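You operate a simulated robot arm through the tools that you are given. There is no shell and no other tool.

You run a simulated two-armed robot. Do the job below in one go: nothing can be reset, and whatever is moved stays where it is left.

JOB
Set the relief valve to lift at about 2.5 bar.
Fine: shut the vent, pump till it lifts, turn the brass knob, prove the lift on the master display, then vent to nought.
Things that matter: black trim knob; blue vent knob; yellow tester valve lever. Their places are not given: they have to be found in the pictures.

The check looks at the end state, three seconds after you hand in, the way a careful person would. Anything else that was tipped, shoved, dropped, spilled or broken makes it a failure.

ROBOT AND FRAMES
Two 7-joint arms with fingered hands on one trunk that stands fixed in place. Base frame: the origin is at the foot of the trunk, x ahead of it, y to its left, z up. Units: mm, degrees, N and s.
The left shoulder is at [70, 139, 1133], the right one opposite. With the tool pointing down near the work surface each hand reaches from about 440 to 840 mm from the base axis, measured 20 degrees to its own side. Payload 3.9 kg a hand.
The tool frame of a hand sits at the grasp point between the pads (the TCP): z along the fingers, y along the line on which they close. The tips reach 29 mm beyond it. Largest opening 100 mm; the body of the gripper starts 34 mm behind the TCP. The gripper is a hand of 5 fingers: y runs from the thumb to the fingers, the wrist lies at [-15, -105, -177] in the tool frame.
Orientation is told as [roll, pitch, yaw] about the base's x, y, z axes, in that order, counted from this pose: with the fingers straight down and the wrist toward the robot, the tool's x, y and z point along [0, 1, 0], [1, 0, 0] and [0, 0, -1] of the base frame.

CONTROLS
- The arms move only by the tool servo_tool. It takes "left_deltas", "right_deltas" or both (then of equal length, played together; a hand with none holds still); each is a list of rows, each an object of numbers (a shift or turn left out is 0): "dx", "dy", "dz": the shift along the tool's x, y, z in units of 300 mm (1.0 is 300 mm); "ax", "ay", "az": the turn, a rotation vector about the tool's x, y, z in units of 120 degrees (1.0 is 120 degrees). In form: [{"dx": .., "dy": .., "dz": .., "ax": .., "ay": .., "az": ..}, ...]. A call has 1 to 20 rows; each row is the pose to reach, as a shift and turn from the pose commanded when the call began, along the tool's axes at that moment. A call with a number of a shift or a turn outside -1 to 1 is refused whole. Rows are played at 5 a second. More than 50 mm and 8.6 degrees between two rows, and nothing of the call is played. A pose out of reach is approached as far as the arm can. The call stops where the force on the tool passes 40 N (or 10 N more than at its start, if that is more) or the arm is blocked; 0.2 s more then pass. In this call time passes only in rows, and 0.2 s behind the last. It gives the time, the measured TCP pose, the force on the tool (base axes), the opening and the grip force at its end, in the units of the frame above (readings bear some noise), with the torque about the TCP (base axes, N m) and any sound that the robot's microphone picked up.
- Cameras (640 x 400 px; columns grow to the right, rows downward): "scene" is now at [142.4, -13.8, 1480.1]; the picture's right is [-0.14, -0.99, 0.00], its down [-0.33, 0.05, -0.94] and it looks along [0.93, -0.13, -0.34] (base axes); focal length 323 px, centre (320, 200). "left" rides on the left gripper at [-66, -86, -121] in its tool frame; the picture's right is [-0.76, -0.31, 0.58], its down [0.59, -0.70, 0.40] and it looks along [0.28, 0.64, 0.71] (tool axes); focal length 247 px, centre (320, 200). "right" rides on the right gripper at [66, -86, -121] in its tool frame; the picture's right is [-0.76, 0.31, -0.58], its down [-0.59, -0.70, 0.40] and it looks along [-0.28, 0.64, 0.71] (tool axes); focal length 247 px, centre (320, 200).
- camera(camera): a new picture of that camera. It takes no simulated time.
- lift_body(by): slides the trunk up (or, below 0, down) by that many mm; the arms and the scene camera ride with it, the base frame stays. It gives what a move gives, with no picture.
- move_fingers(index, middle, ring, little, thumb_bend, thumb_turn, hand): sets how far each is bent, from 0 (flat) to 100 (curled in); at 30 the hand is open as for a grip, at 70 the pads meet at the TCP. One left out holds its place. A second passes; each finger stops where it meets its share of the squeeze, and holds until it gets a number again. It is the only way to open and close the hand. It gives what a move gives, with no picture; readings hold the bend of each and the force on index, middle, ring, little, thumb and palm. thumb_turn goes from beside the hand (0) to across from the fingers (100), as for a grip.
- pan_tilt(pan, tilt): turns the head with the scene camera to pan (to the left, within 86 degrees either way) and tilt (down, from -29 to 69), counted from straight ahead of the robot. It gives what a move gives.
- measure_at(camera, pixels): there is no depth. For up to 12 entries [column, row, z] of the newest picture of that camera ("zoom" is the newest enlarged one), the place [x, y] in the base frame at which the ray of that pixel passes the height z, good to about 2 mm. It takes no simulated time.
- enlarge(camera, box): a new picture of the part [left, top, right, bottom] of that camera's present view, enlarged. It takes no simulated time.
- job_done(): hands the job in; it is judged then, once.

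Open the grippers and draw the arms clear of the work before you hand the job in, unless the task says otherwise.

The tools are called after "Request:" as name(argument=value, ...) on one line, values as JSON. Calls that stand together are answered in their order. servo_tool: Moves the arms, as the interface text tells. Its arguments: {"type":"object","properties":{"left_deltas":{"type":"array"},"right_deltas":{"type":"array"}},"required":[]} The other tools are called the same way: lift_body (by) slides the trunk up or down; move_fingers (index, middle, ring, little, thumb_bend, thumb_turn, hand) moves the fingers one by one; pan_tilt (pan, tilt) turns the head that bears the scene camera; camera (camera) takes a picture; measure_at (camera, pixels) gives the place at which the rays of pixels pass given heights; enlarge (camera, box) takes an enlarged picture of a part of a camera's view; job_done () hands the job in.

At the start:

```text
t: 0.0
left_eef_pos: [498.8, 116.0, 1286.9]
left_ee_rot: [0.1, 0.0, -4.7]
left_force: [0.5, 0.6, -0.4]
left_moment: [0.0, 0.0, 0.0]
left_width: 99.6
left_grasp_force: 0.0
left_shape: jaw
left_bend: [30.0, 30.0, 30.0, 30.0, 30.0, 98.0]
left_finger forces: [0.1, 0.0, 0.0, 0.0, 0.1, 0.0]
right_eef_pos: [425.7, -260.2, 1356.5]
right_ee_rot: [0.0, 0.0, -4.6]
right_force: [0.4, 0.0, 0.2]
right_moment: [-0.01, 0.01, -0.02]
right_width: 99.9
right_grasp_force: 0.1
right_shape: jaw
right_bend: [30.0, 30.0, 30.0, 30.0, 30.0, 98.0]
right_finger forces: [0.0, 0.1, 0.0, 0.0, 0.1, 0.0]
trunk travel left (down, up): [-775.0, 65.0]
head pan, tilt: [-8.1, 19.6]
```

scene: 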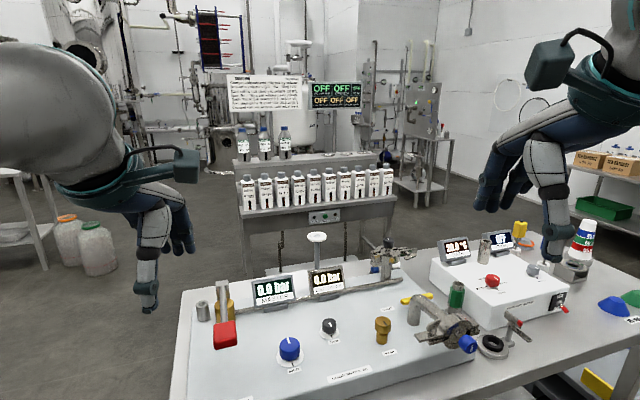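
right: 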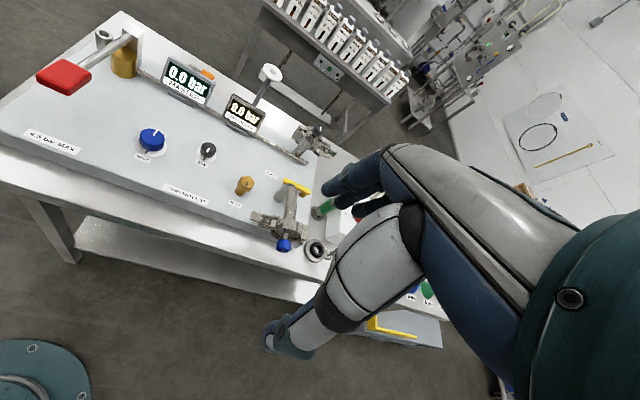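
left: 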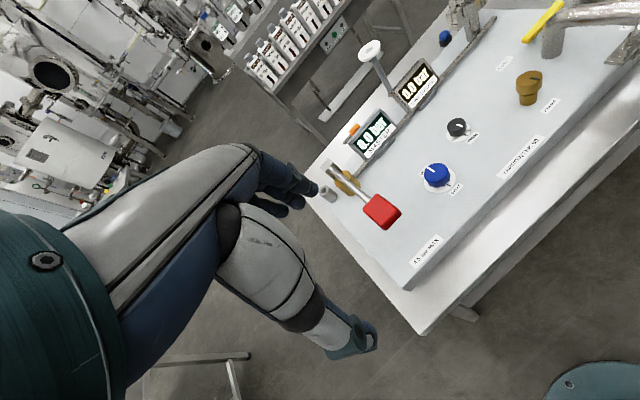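

The scene view shows a pressure bench: red-handled pump about (225,333), blue vent knob (289,348), black trim knob (329,327), brass knob (383,328), yellow lever near (417,297). I enlarge to read labels and displays.

Request:
enlarge(camera="scene", box=[180, 230, 500, 400])

Request:
enlarge(camera="scene", box=[220, 65, 370, 120])

Request:
enlarge(camera="right", box=[0, 20, 350, 260])

Request:
enlarge(camera="left", box=[310, 0, 640, 300])

```text
2.00 times, centred on (340, 315) of scene
```

zoom: 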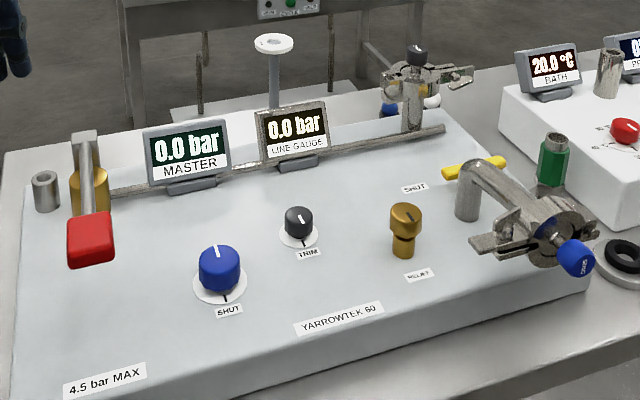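

```text
4.27 times, centred on (295, 92) of scene
```

zoom: 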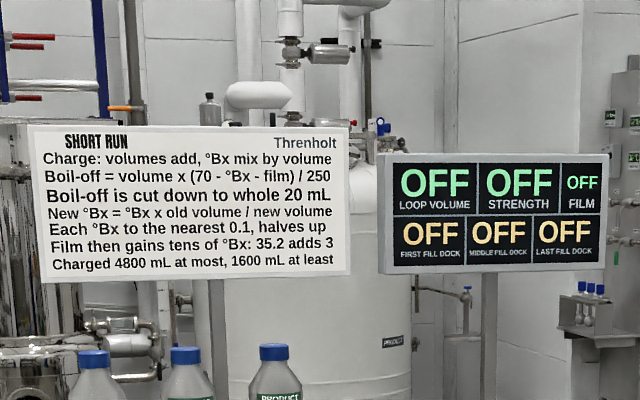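

```text
1.67 times, centred on (175, 140) of right
```

zoom: 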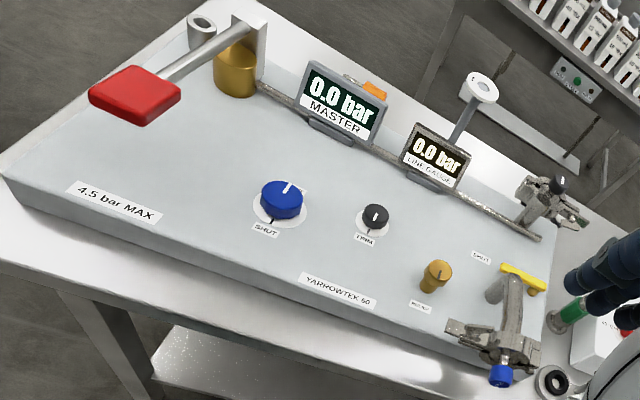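

```text
1.33 times, centred on (475, 150) of left
```

zoom: 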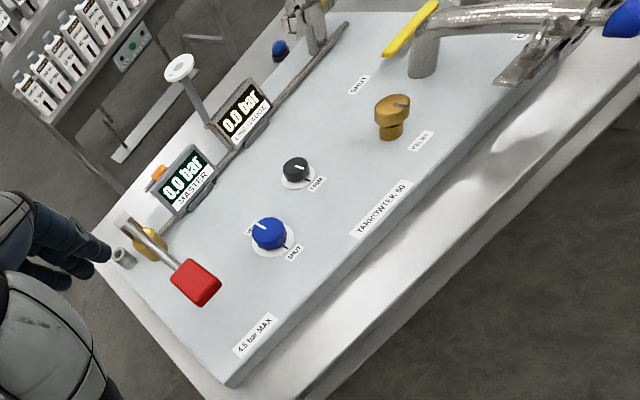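

The master and line gauge both read 0.0 bar; the vent's white pointer appears to point away from the SHUT mark. I tilt the head down towards the bench for a closer view.

Request:
pan_tilt(pan=-4, tilt=42)

Request:
camera(camera="scene")

```text
t: 0.9
left_eef_pos: [499.4, 115.0, 1286.2]
left_ee_rot: [0.0, 0.0, -4.6]
left_force: [-0.6, 0.1, -0.2]
left_moment: [-0.01, 0.02, 0.03]
left_width: 99.9
left_grasp_force: 0.1
left_shape: jaw
left_bend: [30.0, 30.0, 30.0, 30.0, 30.0, 98.0]
left_finger forces: [0.0, 0.1, 0.0, 0.0, 0.0, 0.1]
right_eef_pos: [425.8, -260.6, 1357.1]
right_ee_rot: [0.1, 0.0, -4.7]
right_force: [-0.2, -0.7, -0.8]
right_moment: [0.0, -0.02, 0.03]
right_width: 99.6
right_grasp_force: 0.2
right_shape: jaw
right_bend: [30.0, 30.0, 30.0, 30.0, 30.0, 98.0]
right_finger forces: [0.1, 0.0, 0.0, 0.0, 0.0, 0.1]
trunk travel left (down, up): [-775.0, 65.0]
head pan, tilt: [-4.0, 42.0]
```

```text
taken
```

scene: 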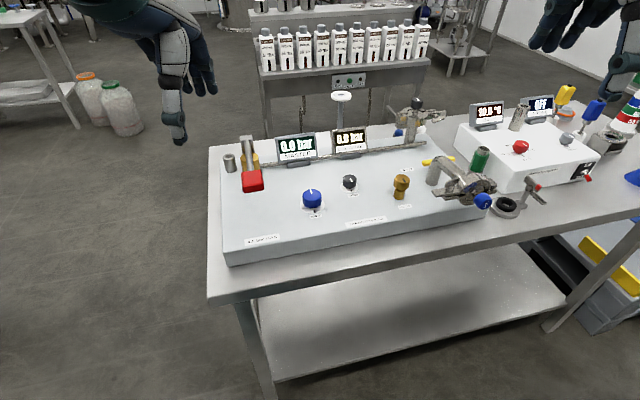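

The bench is centred around (350,200) now. I enlarge that zone to examine the controls in detail.

Request:
enlarge(camera="scene", box=[205, 85, 365, 260])

Request:
enlarge(camera="scene", box=[330, 100, 530, 225])

Request:
enlarge(camera="scene", box=[285, 165, 365, 215])

```text
2.29 times, centred on (285, 172) of scene
```

zoom: 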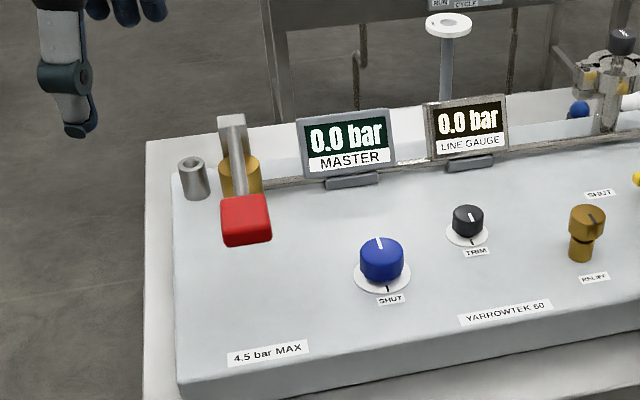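

```text
3.20 times, centred on (430, 162) of scene
```

zoom: 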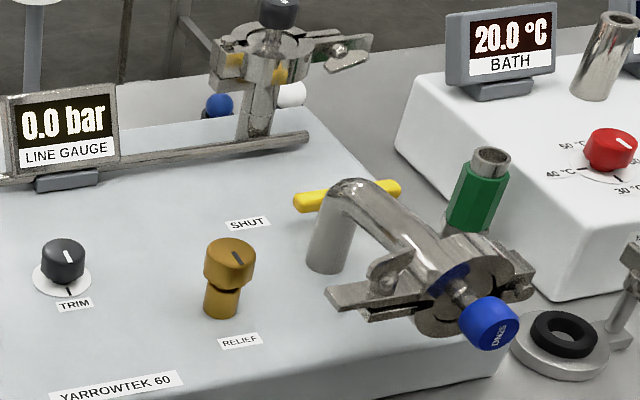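

```text
8.00 times, centred on (325, 190) of scene
```

zoom: 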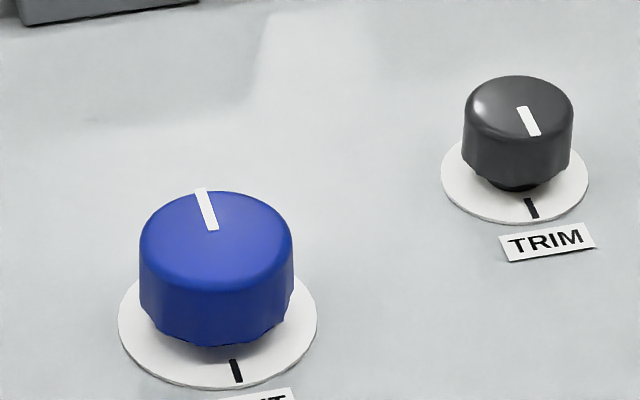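

The vent pointer faces away from SHUT, and the trim pointer sits on its mark. I triangulate heights by measuring the same features in the left, right and scene views.

Request:
measure_at(camera="scene", pixels=[[312, 192, 900], [312, 192, 950], [312, 192, 1000], [349, 177, 900], [349, 177, 950], [349, 177, 1000], [207, 298, 800], [207, 298, 850], [207, 298, 900]])

Request:
measure_at(camera="left", pixels=[[437, 168, 900], [437, 168, 950], [437, 168, 1000], [457, 123, 900], [457, 123, 950], [457, 123, 1000], [420, 335, 800], [420, 335, 850], [420, 335, 900]])

Request:
measure_at(camera="right", pixels=[[152, 133, 900], [152, 133, 950], [152, 133, 1000], [207, 146, 900], [207, 146, 950], [207, 146, 1000]])

```text
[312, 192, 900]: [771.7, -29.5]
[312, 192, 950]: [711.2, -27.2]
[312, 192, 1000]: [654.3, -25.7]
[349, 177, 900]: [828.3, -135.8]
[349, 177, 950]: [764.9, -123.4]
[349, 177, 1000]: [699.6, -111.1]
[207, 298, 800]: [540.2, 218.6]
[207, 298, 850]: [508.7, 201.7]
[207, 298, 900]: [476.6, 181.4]
```

```text
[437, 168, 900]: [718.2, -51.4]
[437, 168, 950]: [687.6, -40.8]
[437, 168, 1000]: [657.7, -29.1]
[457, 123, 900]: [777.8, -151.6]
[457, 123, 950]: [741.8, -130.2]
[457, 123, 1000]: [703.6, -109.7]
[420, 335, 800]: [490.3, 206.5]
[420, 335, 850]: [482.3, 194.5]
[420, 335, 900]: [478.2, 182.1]
```

```text
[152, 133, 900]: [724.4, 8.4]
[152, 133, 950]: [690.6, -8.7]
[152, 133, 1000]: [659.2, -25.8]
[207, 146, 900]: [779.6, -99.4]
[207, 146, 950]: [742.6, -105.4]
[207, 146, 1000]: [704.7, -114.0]
```

Knob tops come out near z=1000: vent (657,-27), trim (703,-112). I enlarge the left and right hand views for panel level and knob detail.

Request:
enlarge(camera="left", box=[400, 90, 500, 210])

Request:
enlarge(camera="left", box=[490, 0, 640, 130])

Request:
enlarge(camera="right", box=[220, 150, 350, 270])

Request:
enlarge(camera="left", box=[300, 90, 420, 250])

```text
3.33 times, centred on (450, 150) of left
```

zoom: 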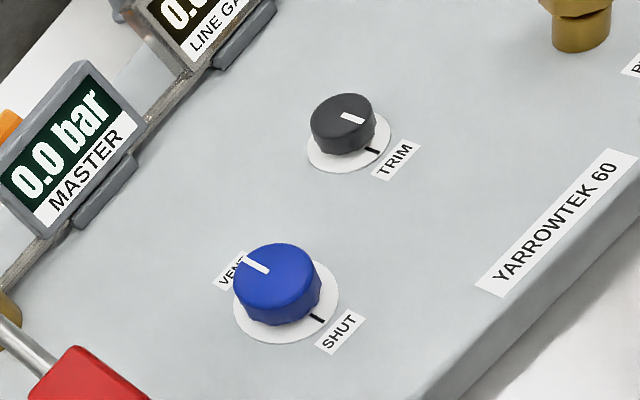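

```text
3.08 times, centred on (565, 65) of left
```

zoom: 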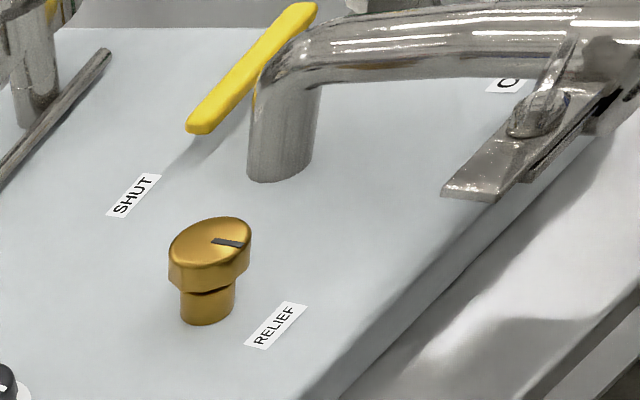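

```text
3.33 times, centred on (285, 210) of right
```

zoom: 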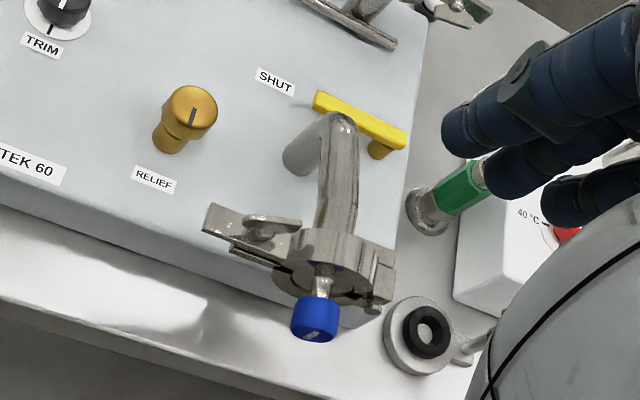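

```text
2.50 times, centred on (360, 170) of left
```

zoom: 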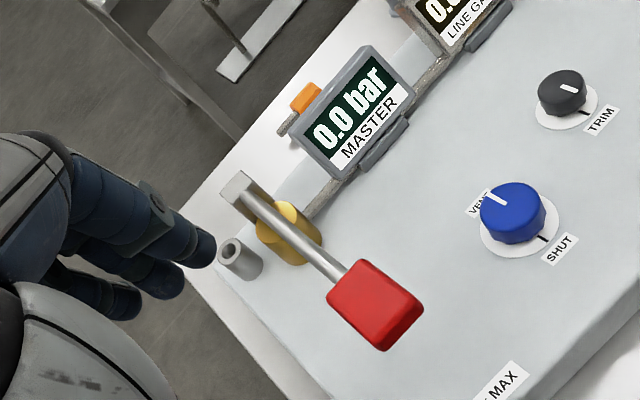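

VENT label is behind the blue knob and SHUT in front; the yellow lever currently points at its SHUT label, with an OPEN label nearer the front. I measure the disc mark and panel features in both views to get panel height.

Request:
measure_at(camera="scene", pixels=[[314.5, 211.25, 940], [314.5, 211.25, 960], [314.5, 211.25, 980], [314.5, 211.25, 1000], [351.4, 190.9, 940], [351.4, 190.9, 960], [351.4, 190.9, 980]])

Request:
measure_at(camera="left", pixels=[[449.1, 185.7, 940], [449.1, 185.7, 960], [449.1, 185.7, 980], [449.1, 185.7, 1000], [465.6, 134.8, 940], [465.6, 134.8, 960], [465.6, 134.8, 980]])

```text
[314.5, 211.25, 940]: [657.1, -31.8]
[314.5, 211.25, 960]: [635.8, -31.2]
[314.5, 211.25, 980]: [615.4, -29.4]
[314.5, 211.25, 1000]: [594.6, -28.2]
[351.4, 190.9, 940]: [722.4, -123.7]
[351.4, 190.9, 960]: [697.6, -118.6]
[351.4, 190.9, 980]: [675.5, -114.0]
```

```text
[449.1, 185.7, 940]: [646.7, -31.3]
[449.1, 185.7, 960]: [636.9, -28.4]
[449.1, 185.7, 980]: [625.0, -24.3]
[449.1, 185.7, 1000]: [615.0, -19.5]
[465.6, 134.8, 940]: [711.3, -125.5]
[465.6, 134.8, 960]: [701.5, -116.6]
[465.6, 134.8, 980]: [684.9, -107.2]
```

Panel surface is about z=960. I now triangulate the red handle, brass knob and yellow lever ends in several views.

Request:
measure_at(camera="scene", pixels=[[252.3, 176.4, 1000], [252.3, 176.4, 1040], [252.3, 176.4, 1080], [401.6, 179.2, 980], [401.6, 179.2, 1000], [401.6, 179.2, 1020], [424.4, 162.6, 980], [424.4, 162.6, 1000], [424.4, 162.6, 1020], [453.4, 158.3, 980], [453.4, 158.3, 1000], [453.4, 158.3, 1020]])

Request:
measure_at(camera="left", pixels=[[382, 206.8, 1000], [382, 206.8, 1040], [382, 206.8, 1080], [529.3, 79.6, 980], [529.3, 79.6, 1000], [529.3, 79.6, 1020], [525.4, 40.6, 980], [525.4, 40.6, 1000], [525.4, 40.6, 1020], [560.1, 3.3, 980], [560.1, 3.3, 1000], [560.1, 3.3, 1020]])

Request:
measure_at(camera="right", pixels=[[246.9, 183, 980], [246.9, 183, 1000], [246.9, 183, 1020], [285.6, 180, 980], [285.6, 180, 1000], [285.6, 180, 1020], [308.1, 191.1, 980], [308.1, 191.1, 1000], [308.1, 191.1, 1020]])

```text
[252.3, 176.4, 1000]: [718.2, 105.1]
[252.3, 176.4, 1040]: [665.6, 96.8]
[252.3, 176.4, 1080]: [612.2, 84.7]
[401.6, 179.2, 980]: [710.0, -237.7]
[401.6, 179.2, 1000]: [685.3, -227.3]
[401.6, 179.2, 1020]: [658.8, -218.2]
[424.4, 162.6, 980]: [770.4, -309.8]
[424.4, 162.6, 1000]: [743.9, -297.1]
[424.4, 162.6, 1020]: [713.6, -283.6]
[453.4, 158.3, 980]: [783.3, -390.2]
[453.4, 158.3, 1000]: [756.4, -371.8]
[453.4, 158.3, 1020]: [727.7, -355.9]
```

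```text
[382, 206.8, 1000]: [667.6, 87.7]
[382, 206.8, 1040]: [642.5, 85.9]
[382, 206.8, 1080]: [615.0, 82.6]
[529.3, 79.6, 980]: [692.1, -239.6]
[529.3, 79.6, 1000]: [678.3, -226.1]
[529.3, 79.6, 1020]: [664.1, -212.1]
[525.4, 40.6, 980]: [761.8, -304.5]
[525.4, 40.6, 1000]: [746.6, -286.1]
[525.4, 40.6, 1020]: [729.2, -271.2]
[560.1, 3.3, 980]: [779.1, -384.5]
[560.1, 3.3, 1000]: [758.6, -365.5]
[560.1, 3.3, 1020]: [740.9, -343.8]
```

```text
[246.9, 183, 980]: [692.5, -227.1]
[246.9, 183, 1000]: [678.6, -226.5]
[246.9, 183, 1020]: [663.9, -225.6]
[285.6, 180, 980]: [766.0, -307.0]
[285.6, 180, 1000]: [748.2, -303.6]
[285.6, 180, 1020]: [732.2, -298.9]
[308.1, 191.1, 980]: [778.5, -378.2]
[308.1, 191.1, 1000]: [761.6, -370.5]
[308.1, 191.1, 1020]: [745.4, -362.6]
```

Results: red grip top ≈ (613,84,1080), brass knob top ≈ (672,-222,1010), yellow lever from (750,-298) to (762,-372) at z≈995. I bring the right hand to a survey position above and in front of the brass knob to look closer.

Request:
servo_tool(right_deltas=[{"dx": 0.023, "dy": 0.073, "dz": 0.115}, {"dx": 0.045, "dy": 0.146, "dz": 0.23}, {"dx": 0.068, "dy": 0.219, "dz": 0.345}, {"dx": 0.09, "dy": 0.291, "dz": 0.46}, {"dx": 0.113, "dy": 0.364, "dz": 0.575}, {"dx": 0.136, "dy": 0.437, "dz": 0.69}])

Request:
camera(camera="right")

Request:
camera(camera="scene")

```text
t: 2.3
left_eef_pos: [499.2, 117.6, 1286.1]
left_ee_rot: [-0.1, 0.0, -4.7]
left_force: [0.6, 0.1, -0.2]
left_moment: [-0.05, -0.01, -0.02]
left_width: 99.9
left_grasp_force: 0.0
left_shape: jaw
left_bend: [30.0, 30.0, 30.0, 30.0, 30.0, 98.0]
left_finger forces: [0.1, 0.0, 0.0, 0.1, 0.0, 0.1]
right_eef_pos: [559.9, -230.4, 1150.6]
right_ee_rot: [-0.1, 0.0, -4.7]
right_force: [-0.4, 0.8, -0.2]
right_moment: [-0.02, -0.01, 0.02]
right_width: 100.0
right_grasp_force: 0.1
right_shape: jaw
right_bend: [30.0, 30.0, 30.0, 30.0, 30.0, 98.0]
right_finger forces: [0.1, 0.0, 0.0, 0.0, 0.0, 0.1]
trunk travel left (down, up): [-775.0, 65.0]
head pan, tilt: [-4.0, 42.0]
```

```text
taken
```

right: 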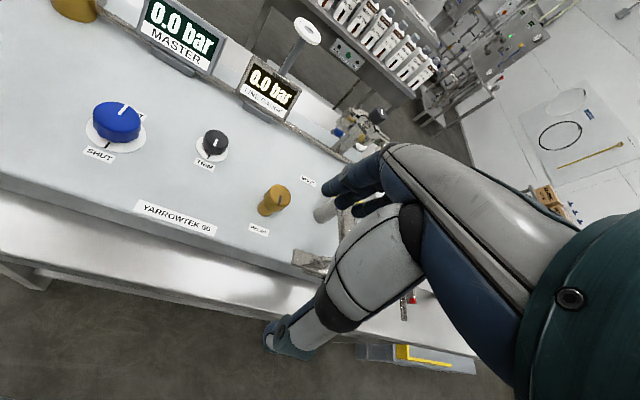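

```text
taken
```

scene: 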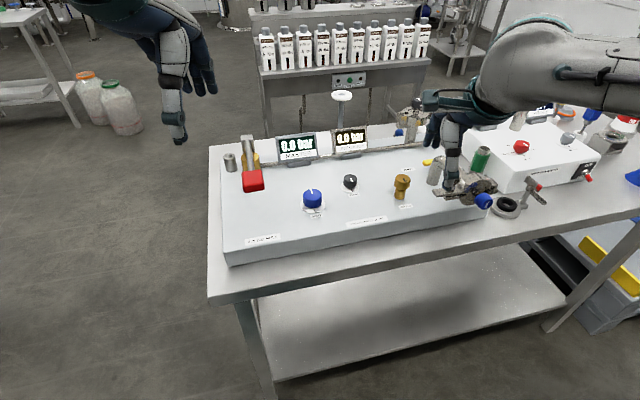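

The right camera now sees vent (117,122), trim (213,143) and brass (274,200) clearly. I enlarge to refine positions and panel yaw.

Request:
enlarge(camera="right", box=[60, 80, 240, 192])

Request:
enlarge(camera="right", box=[190, 110, 350, 280])

```text
3.56 times, centred on (150, 136) of right
```

zoom: 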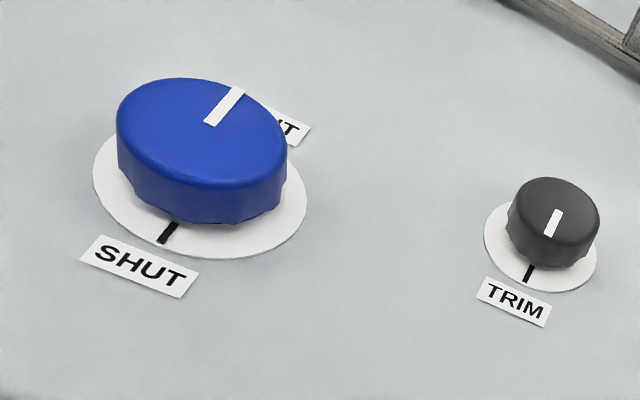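

```text
2.35 times, centred on (270, 195) of right
```

zoom: 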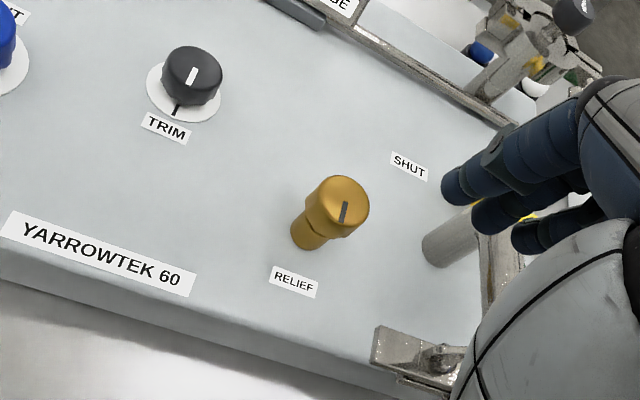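

I measure the knob tops and disc centres at candidate heights from this right-camera view.

Request:
measure_at(camera="right", pixels=[[117.1, 116.9, 995], [117.1, 116.9, 1003], [116.3, 132.6, 960], [116.3, 132.6, 963], [217.4, 140.2, 990], [217.4, 140.2, 998], [211.8, 151.4, 960], [277.7, 196.3, 1000], [277.7, 196.3, 1010], [277.7, 196.3, 1020], [265.7, 209.9, 960], [107, 147, 960]])

Request:
measure_at(camera="scene", pixels=[[312.5, 192.5, 995], [312.5, 192.5, 1003], [349.5, 178.5, 990], [349.5, 178.5, 998], [401.6, 179.2, 1000], [401.6, 179.2, 1010], [401.6, 179.2, 1020]])

```text
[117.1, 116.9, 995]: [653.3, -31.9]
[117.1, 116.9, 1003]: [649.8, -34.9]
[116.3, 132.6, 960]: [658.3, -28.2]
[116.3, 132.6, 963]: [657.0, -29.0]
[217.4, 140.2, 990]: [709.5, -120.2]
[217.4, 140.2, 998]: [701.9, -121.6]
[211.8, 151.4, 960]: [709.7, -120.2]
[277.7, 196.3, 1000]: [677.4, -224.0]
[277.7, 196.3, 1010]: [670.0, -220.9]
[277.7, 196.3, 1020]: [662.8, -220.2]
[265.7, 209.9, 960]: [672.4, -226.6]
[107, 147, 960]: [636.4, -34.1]
```

```text
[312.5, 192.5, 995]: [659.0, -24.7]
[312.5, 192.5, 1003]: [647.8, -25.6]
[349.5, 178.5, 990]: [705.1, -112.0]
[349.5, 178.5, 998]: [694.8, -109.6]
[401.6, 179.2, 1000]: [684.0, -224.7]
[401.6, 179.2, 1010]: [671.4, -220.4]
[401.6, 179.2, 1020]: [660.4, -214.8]
```

Vent centre ≈ (657,-29), top z≈998; trim ≈ (705,-115); brass ≈ (671,-221). I move the right hand above the vent knob, yawing it about +45° so it can later turn clockwise.

Request:
servo_tool(right_deltas=[{"dx": 0.099, "dy": 0.038, "dz": 0.0, "az": -0.059}, {"dx": 0.198, "dy": 0.076, "dz": 0.0, "az": -0.118}, {"dx": 0.297, "dy": 0.114, "dz": 0.02, "az": -0.177}, {"dx": 0.397, "dy": 0.152, "dz": 0.05, "az": -0.237}, {"dx": 0.496, "dy": 0.191, "dz": 0.1, "az": -0.296}, {"dx": 0.595, "dy": 0.229, "dz": 0.15, "az": -0.355}, {"dx": 0.694, "dy": 0.267, "dz": 0.2, "az": -0.414}])

Request:
camera(camera="right")

Request:
camera(camera="scene")

Request:
camera(camera="left")

```text
t: 3.9
left_eef_pos: [501.1, 118.1, 1285.0]
left_ee_rot: [-0.1, 0.1, -4.7]
left_force: [0.7, 0.4, 0.0]
left_moment: [-0.04, 0.01, -0.01]
left_width: 99.7
left_grasp_force: 0.0
left_shape: jaw
left_bend: [30.0, 30.0, 30.0, 30.0, 30.0, 98.0]
left_finger forces: [0.0, 0.0, 0.0, 0.0, 0.0, 0.0]
right_eef_pos: [658.6, -28.4, 1089.1]
right_ee_rot: [0.1, 0.2, 45.0]
right_force: [-0.2, 0.0, 0.3]
right_moment: [-0.03, 0.03, -0.01]
right_width: 99.9
right_grasp_force: 0.0
right_shape: jaw
right_bend: [30.0, 30.0, 30.0, 30.0, 30.0, 98.0]
right_finger forces: [0.0, 0.1, 0.0, 0.1, 0.0, 0.1]
trunk travel left (down, up): [-775.0, 65.0]
head pan, tilt: [-4.0, 42.0]
```

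```text
taken
```

right: 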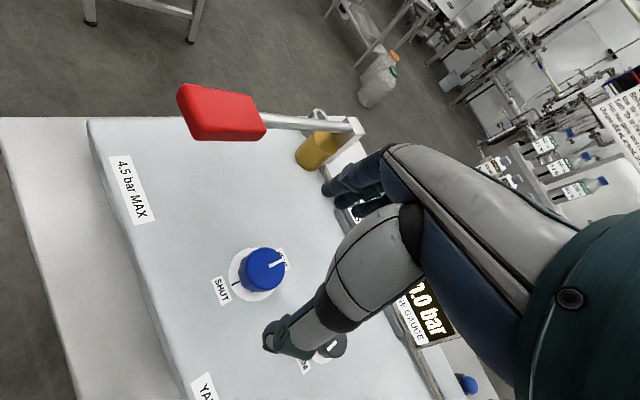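

```text
taken
```

scene: 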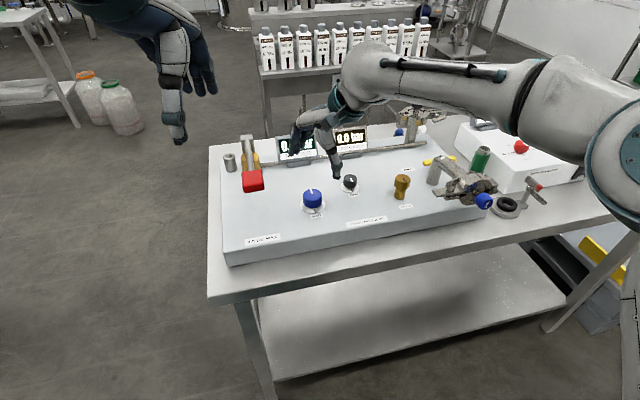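

```text
taken
```

left: 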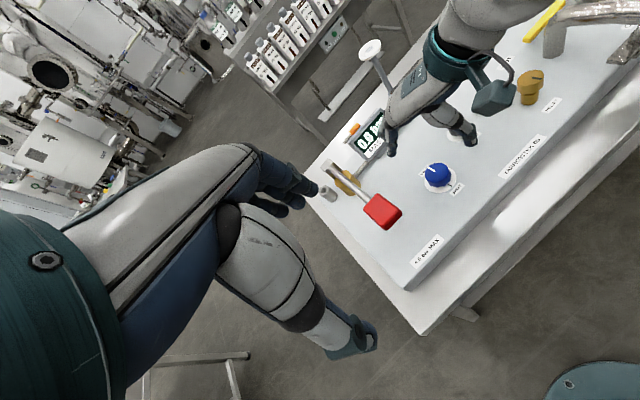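

The hand hovers above the vent. I check where the thumb tip and finger tips really are by triangulating them in the scene (337,178)/(297,152) and left (470,141)/(388,152) views.

Request:
measure_at(camera="scene", pixels=[[337, 178, 1040], [337, 178, 1060], [337, 178, 1080], [297, 152, 1040], [297, 152, 1060], [297, 152, 1080]])

Request:
measure_at(camera="left", pixels=[[470, 141, 1040], [470, 141, 1060], [470, 141, 1080], [388, 152, 1040], [388, 152, 1060], [388, 152, 1080], [437, 168, 1000]])

Request:
enlarge(camera="left", box=[340, 60, 540, 210])

Request:
enlarge(camera="scene", box=[260, 100, 420, 220])

```text
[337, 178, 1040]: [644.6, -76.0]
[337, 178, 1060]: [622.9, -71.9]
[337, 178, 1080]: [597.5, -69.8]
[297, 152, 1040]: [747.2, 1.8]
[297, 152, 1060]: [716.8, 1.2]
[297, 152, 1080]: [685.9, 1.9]
```

```text
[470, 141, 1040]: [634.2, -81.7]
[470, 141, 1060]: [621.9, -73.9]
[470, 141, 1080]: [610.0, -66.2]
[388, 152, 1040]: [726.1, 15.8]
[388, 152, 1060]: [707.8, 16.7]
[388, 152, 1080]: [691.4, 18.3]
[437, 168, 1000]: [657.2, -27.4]
```

```text
2.67 times, centred on (440, 135) of left
```

zoom: 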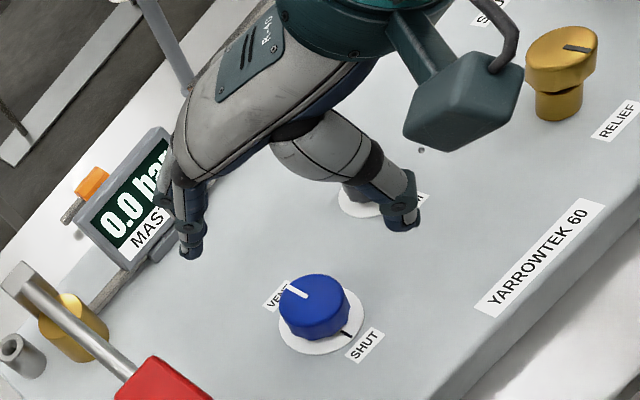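

```text
3.33 times, centred on (340, 160) of scene
```

zoom: 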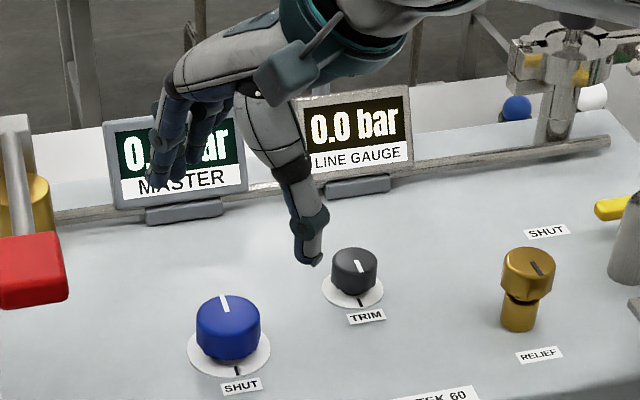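

Thumb tip triangulates to (622,-72,1060), as expected for TCP (658,-28). I descend about 93 mm so the fingers straddle the blue knob.

Request:
servo_tool(right_deltas=[{"dz": 0.06}, {"dz": 0.12}, {"dz": 0.18}, {"dz": 0.22}, {"dz": 0.25}, {"dz": 0.28}, {"dz": 0.3}, {"dz": 0.31}])

Request:
enlarge(camera="left", box=[340, 60, 540, 210])

Request:
enlarge(camera="scene", box=[260, 120, 400, 225])

Request:
camera(camera="right")

```text
t: 5.7
left_eef_pos: [499.7, 115.9, 1287.4]
left_ee_rot: [-0.1, -0.1, -4.6]
left_force: [0.3, 0.3, -0.4]
left_moment: [0.06, -0.04, 0.0]
left_width: 99.9
left_grasp_force: 0.1
left_shape: jaw
left_bend: [30.0, 30.0, 30.0, 30.0, 30.0, 98.0]
left_finger forces: [0.0, 0.1, 0.1, 0.1, 0.0, 0.0]
right_eef_pos: [655.4, -31.1, 996.0]
right_ee_rot: [0.0, 0.0, 45.0]
right_force: [-0.7, 0.7, 0.0]
right_moment: [0.0, 0.02, 0.0]
right_width: 100.0
right_grasp_force: 0.1
right_shape: jaw
right_bend: [30.0, 30.0, 30.0, 30.0, 30.0, 98.0]
right_finger forces: [0.1, 0.0, 0.0, 0.1, 0.1, 0.0]
trunk travel left (down, up): [-775.0, 65.0]
head pan, tilt: [-4.0, 42.0]
```

```text
2.67 times, centred on (440, 135) of left
```

zoom: 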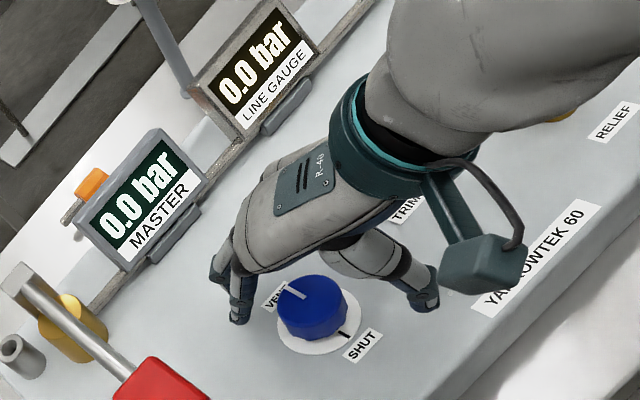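

```text
3.81 times, centred on (330, 172) of scene
```

zoom: 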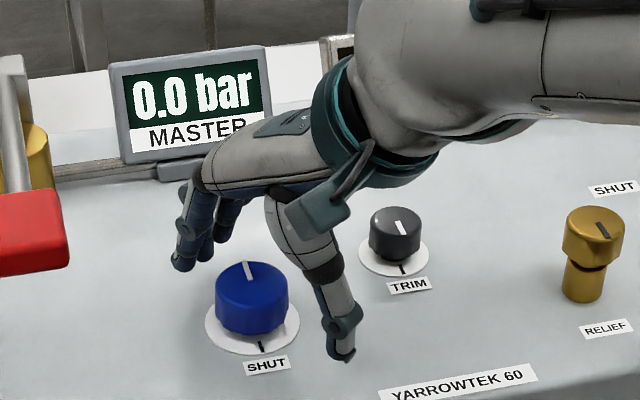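

```text
taken
```

right: 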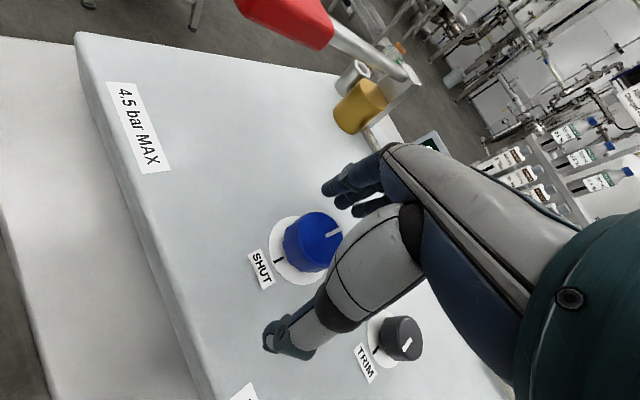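

The knob lies between thumb and fingers; its top centre is near (312,237) in the right view versus expected TCP projection (330,242). I measure the exact offset.

Request:
enlarge(camera="right", box=[240, 170, 400, 300])

Request:
measure_at(camera="right", pixels=[[330, 242, 996], [316, 236, 998], [280, 261, 960], [297, 250, 960], [334, 232, 998]])

```text
3.08 times, centred on (320, 235) of right
```

zoom: 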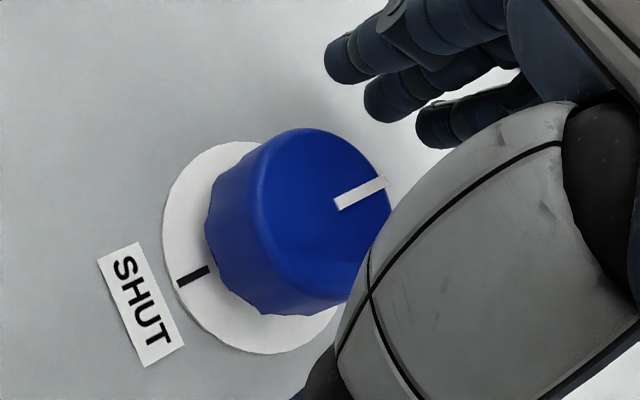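

```text
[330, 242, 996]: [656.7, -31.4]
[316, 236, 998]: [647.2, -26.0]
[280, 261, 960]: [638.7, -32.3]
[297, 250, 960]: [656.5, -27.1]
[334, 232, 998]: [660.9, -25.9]
```

The knob top is nearer z≈990 with centre ≈ (656,-28), within 3 mm of the TCP. I close thumb, middle and ring on it.

Request:
move_fingers(hand="right", middle=62, ring=62, thumb_bend=62)

Request:
enlarge(camera="right", box=[240, 170, 400, 300])

Request:
enlarge(camera="left", box=[380, 110, 500, 210])

```text
t: 6.7
left_eef_pos: [499.5, 115.9, 1286.8]
left_ee_rot: [0.0, 0.0, -4.7]
left_force: [-0.4, -0.4, 0.4]
left_moment: [0.0, -0.02, 0.01]
left_width: 99.7
left_grasp_force: 0.0
left_shape: jaw
left_bend: [30.0, 30.0, 30.0, 30.0, 30.0, 98.0]
left_finger forces: [0.0, 0.0, 0.1, 0.0, 0.1, 0.0]
right_eef_pos: [657.7, -29.7, 996.9]
right_ee_rot: [0.0, 0.0, 45.0]
right_force: [6.6, 5.3, 2.9]
right_moment: [0.15, -0.2, 0.02]
right_width: 60.0
right_grasp_force: 3.9
right_shape: fingers
right_bend: [30.0, 53.0, 62.0, 30.0, 62.0, 97.0]
right_finger forces: [0.1, 7.7, 0.0, 0.0, 0.4, 0.1]
trunk travel left (down, up): [-775.0, 65.0]
head pan, tilt: [-4.0, 42.0]
```

```text
3.08 times, centred on (320, 235) of right
```

zoom: 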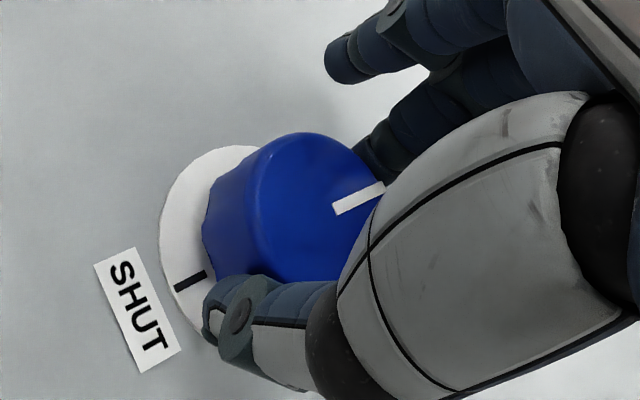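

```text
4.00 times, centred on (440, 160) of left
```

zoom: 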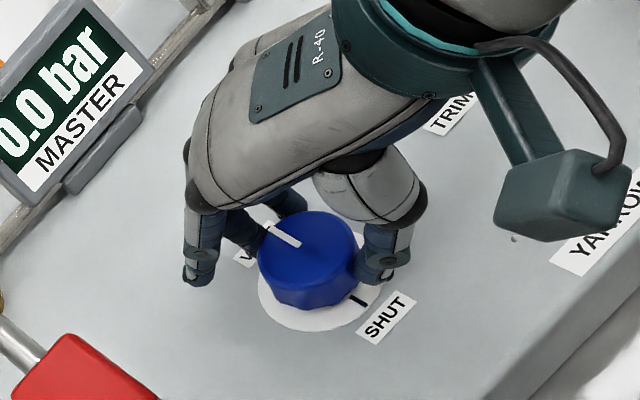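

Middle contacts (7.7 N) but ring passed beside the knob, so the hand's grip axis lies between index and middle. I open the ring and close the index plus thumb further.

Request:
move_fingers(hand="right", index=66, middle=66, ring=30, thumb_bend=70)

Request:
enlarge(camera="right", box=[240, 170, 400, 300])

Request:
enlarge(camera="left", box=[380, 110, 500, 210])

```text
t: 7.7
left_eef_pos: [500.2, 116.2, 1285.1]
left_ee_rot: [-0.1, 0.0, -4.6]
left_force: [-0.5, 0.4, -0.9]
left_moment: [0.03, -0.01, 0.02]
left_width: 99.8
left_grasp_force: 0.1
left_shape: jaw
left_bend: [30.0, 30.0, 30.0, 30.0, 30.0, 98.0]
left_finger forces: [0.0, 0.0, 0.0, 0.0, 0.0, 0.0]
right_eef_pos: [657.9, -29.5, 996.2]
right_ee_rot: [0.0, 0.0, 45.0]
right_force: [8.5, 4.9, 3.4]
right_moment: [0.13, -0.24, -0.03]
right_width: 35.0
right_grasp_force: 10.5
right_shape: fingers
right_bend: [50.0, 53.0, 30.0, 30.0, 66.0, 97.0]
right_finger forces: [7.5, 6.9, 0.1, 0.0, 5.3, 0.0]
trunk travel left (down, up): [-775.0, 65.0]
head pan, tilt: [-4.0, 42.0]
```

```text
3.08 times, centred on (320, 235) of right
```

zoom: 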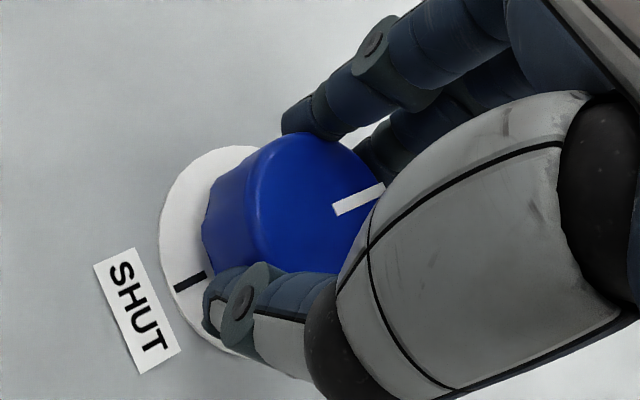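

```text
4.00 times, centred on (440, 160) of left
```

zoom: 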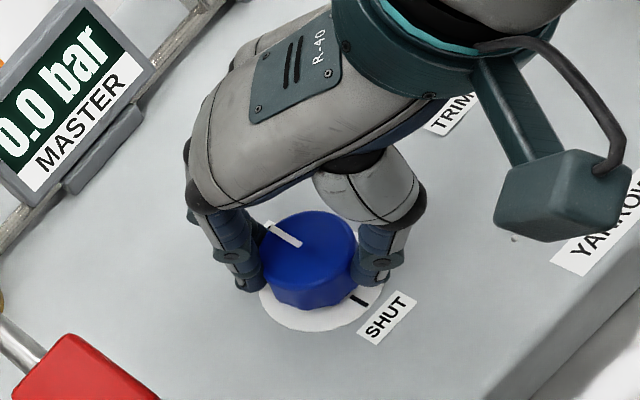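

The knob is now held by index, middle and thumb (7.5/6.9/5.3 N). I try a small 16° clockwise turn and check torque and pointer.

Request:
servo_tool(right_deltas=[{"az": 0.033}, {"az": 0.067}, {"az": 0.1}, {"az": 0.133}])

Request:
enlarge(camera="left", box=[380, 110, 500, 210])

```text
t: 8.7
left_eef_pos: [498.7, 117.9, 1286.0]
left_ee_rot: [-0.1, 0.0, -4.7]
left_force: [0.3, -0.7, 0.5]
left_moment: [-0.01, 0.01, 0.02]
left_width: 99.7
left_grasp_force: 0.0
left_shape: jaw
left_bend: [30.0, 30.0, 30.0, 30.0, 30.0, 98.0]
left_finger forces: [0.1, 0.0, 0.0, 0.1, 0.0, 0.1]
right_eef_pos: [656.0, -27.0, 995.5]
right_ee_rot: [0.1, 0.1, 29.0]
right_force: [3.5, 9.4, 1.5]
right_moment: [0.2, -0.07, 0.29]
right_width: 34.8
right_grasp_force: 10.0
right_shape: fingers
right_bend: [50.0, 53.0, 30.0, 30.0, 66.0, 98.0]
right_finger forces: [9.2, 5.9, 0.0, 0.0, 5.4, 0.0]
trunk travel left (down, up): [-775.0, 65.0]
head pan, tilt: [-4.0, 42.0]
```

```text
4.00 times, centred on (440, 160) of left
```

zoom: 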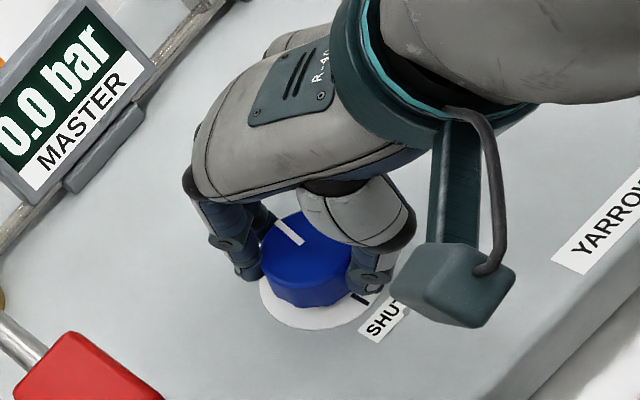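

Torque is 0.29 N·m and the pointer seems to have shifted slightly. I look at the right camera to compare pointer to the SHUT mark.

Request:
enlarge(camera="right", box=[240, 170, 400, 300])

Request:
enlarge(camera="left", box=[415, 145, 475, 195])

```text
3.08 times, centred on (320, 235) of right
```

zoom: 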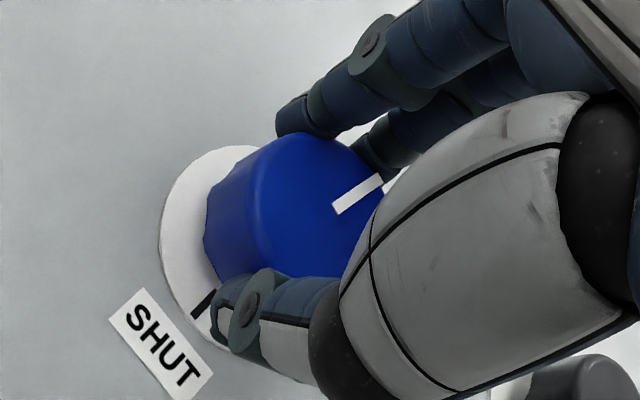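

```text
8.00 times, centred on (445, 170) of left
```

zoom: 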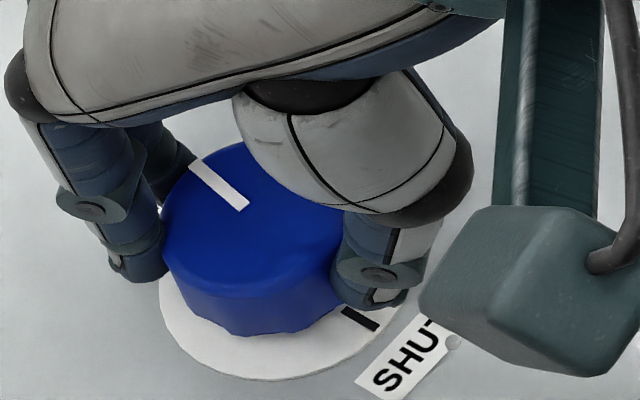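

The knob turned along with the hand (pointer fixed in the hand view, SHUT label rotated). I continue clockwise by another 54°.

Request:
servo_tool(right_deltas=[{"az": 0.04}, {"az": 0.08}, {"az": 0.12}, {"az": 0.16}, {"az": 0.2}, {"az": 0.24}, {"az": 0.28}, {"az": 0.32}, {"az": 0.36}, {"az": 0.4}, {"az": 0.45}])

Request:
enlarge(camera="left", box=[380, 110, 500, 210])

Request:
enlarge(camera="right", box=[240, 170, 400, 300])

```text
t: 11.3
left_eef_pos: [498.1, 114.1, 1287.6]
left_ee_rot: [0.0, -0.1, -4.7]
left_force: [-0.5, -1.3, 0.1]
left_moment: [-0.01, 0.01, 0.05]
left_width: 99.9
left_grasp_force: 0.0
left_shape: jaw
left_bend: [30.0, 30.0, 30.0, 30.0, 30.0, 98.0]
left_finger forces: [0.0, 0.1, 0.0, 0.0, 0.0, 0.0]
right_eef_pos: [667.1, -52.2, 1011.4]
right_ee_rot: [3.7, 1.4, -28.0]
right_force: [-0.2, -0.1, 4.0]
right_moment: [0.04, 0.04, -0.01]
right_width: 16.0
right_grasp_force: 2.4
right_shape: fingers
right_bend: [58.0, 60.0, 30.0, 30.0, 70.0, 98.0]
right_finger forces: [0.0, 0.0, 0.0, 0.0, 4.0, 0.0]
trunk travel left (down, up): [-775.0, 65.0]
head pan, tilt: [-4.0, 42.0]
stopped in row 11 (right hand): the arm was blocked; the commanded pose is now the measured one
```

```text
4.00 times, centred on (440, 160) of left
```

zoom: 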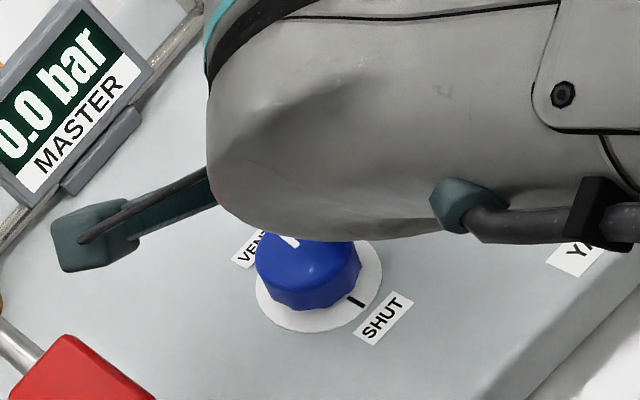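

```text
3.08 times, centred on (320, 235) of right
```

zoom: 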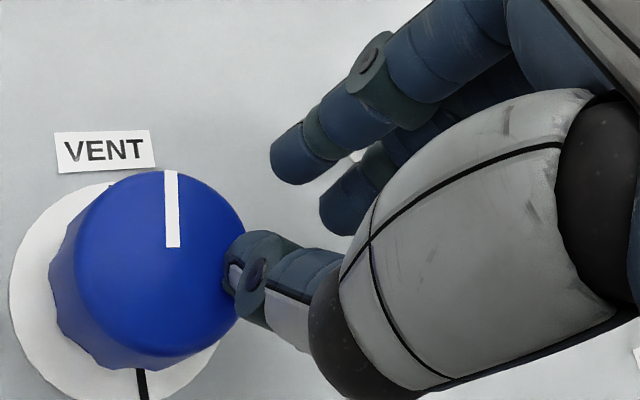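

The grip slipped off (knob perhaps at a stop clockwise); hand is now at (667,-52,1011). I open the fingers and lift clear to inspect the knob.

Request:
move_fingers(hand="right", index=30, middle=30, ring=30, little=30, thumb_bend=30)

Request:
servo_tool(right_deltas=[{"dz": -0.05}, {"dz": -0.12}, {"dz": -0.2}, {"dz": -0.3}])

Request:
camera(camera="right")

Request:
camera(camera="left")

Request:
camera(camera="scene")

```text
t: 12.3
left_eef_pos: [498.9, 116.9, 1286.3]
left_ee_rot: [0.0, -0.1, -4.7]
left_force: [0.4, 0.6, 0.2]
left_moment: [0.05, -0.02, -0.01]
left_width: 100.1
left_grasp_force: 0.0
left_shape: jaw
left_bend: [30.0, 30.0, 30.0, 30.0, 30.0, 98.0]
left_finger forces: [0.0, 0.0, 0.0, 0.1, 0.0, 0.0]
right_eef_pos: [667.3, -52.1, 1011.0]
right_ee_rot: [3.6, 1.4, -28.1]
right_force: [-0.2, -0.9, 0.0]
right_moment: [0.02, 0.03, 0.02]
right_width: 98.3
right_grasp_force: 0.0
right_shape: fingers
right_bend: [30.0, 30.0, 30.0, 30.0, 30.0, 98.0]
right_finger forces: [0.1, 0.0, 0.0, 0.0, 0.0, 0.0]
trunk travel left (down, up): [-775.0, 65.0]
head pan, tilt: [-4.0, 42.0]
```

```text
t: 13.3
left_eef_pos: [498.7, 116.5, 1285.6]
left_ee_rot: [0.0, -0.1, -4.7]
left_force: [0.1, 0.7, 0.4]
left_moment: [-0.02, -0.02, -0.02]
left_width: 99.8
left_grasp_force: 0.1
left_shape: jaw
left_bend: [30.0, 30.0, 30.0, 30.0, 30.0, 98.0]
left_finger forces: [0.0, 0.0, 0.0, 0.1, 0.0, 0.1]
right_eef_pos: [665.1, -62.7, 1103.6]
right_ee_rot: [4.0, 1.8, -28.5]
right_force: [-0.2, 0.1, 0.0]
right_moment: [0.0, 0.0, -0.01]
right_width: 98.4
right_grasp_force: 0.0
right_shape: fingers
right_bend: [30.0, 30.0, 30.0, 30.0, 30.0, 98.0]
right_finger forces: [0.0, 0.1, 0.0, 0.1, 0.1, 0.1]
trunk travel left (down, up): [-775.0, 65.0]
head pan, tilt: [-4.0, 42.0]
```

```text
taken
```

right: 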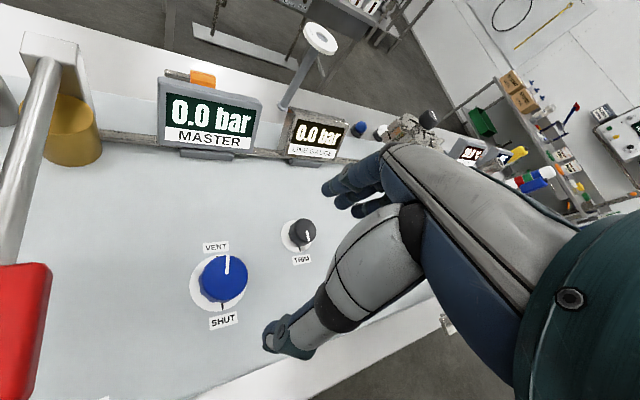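

```text
taken
```

left: 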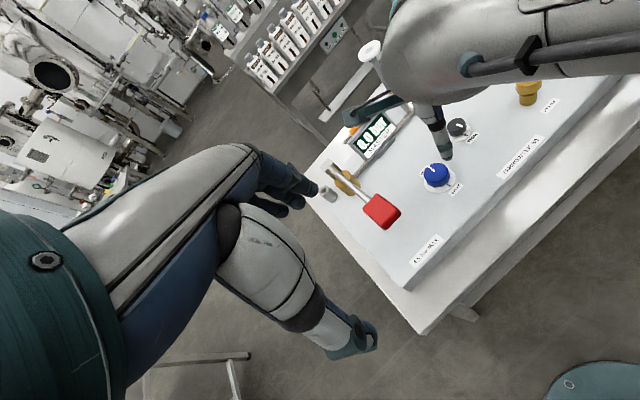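

```text
taken
```

scene: 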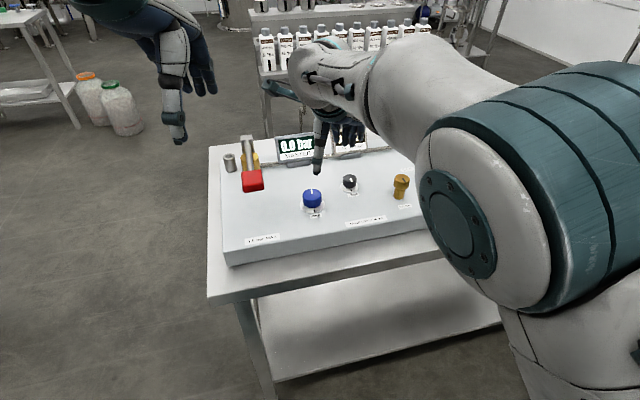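

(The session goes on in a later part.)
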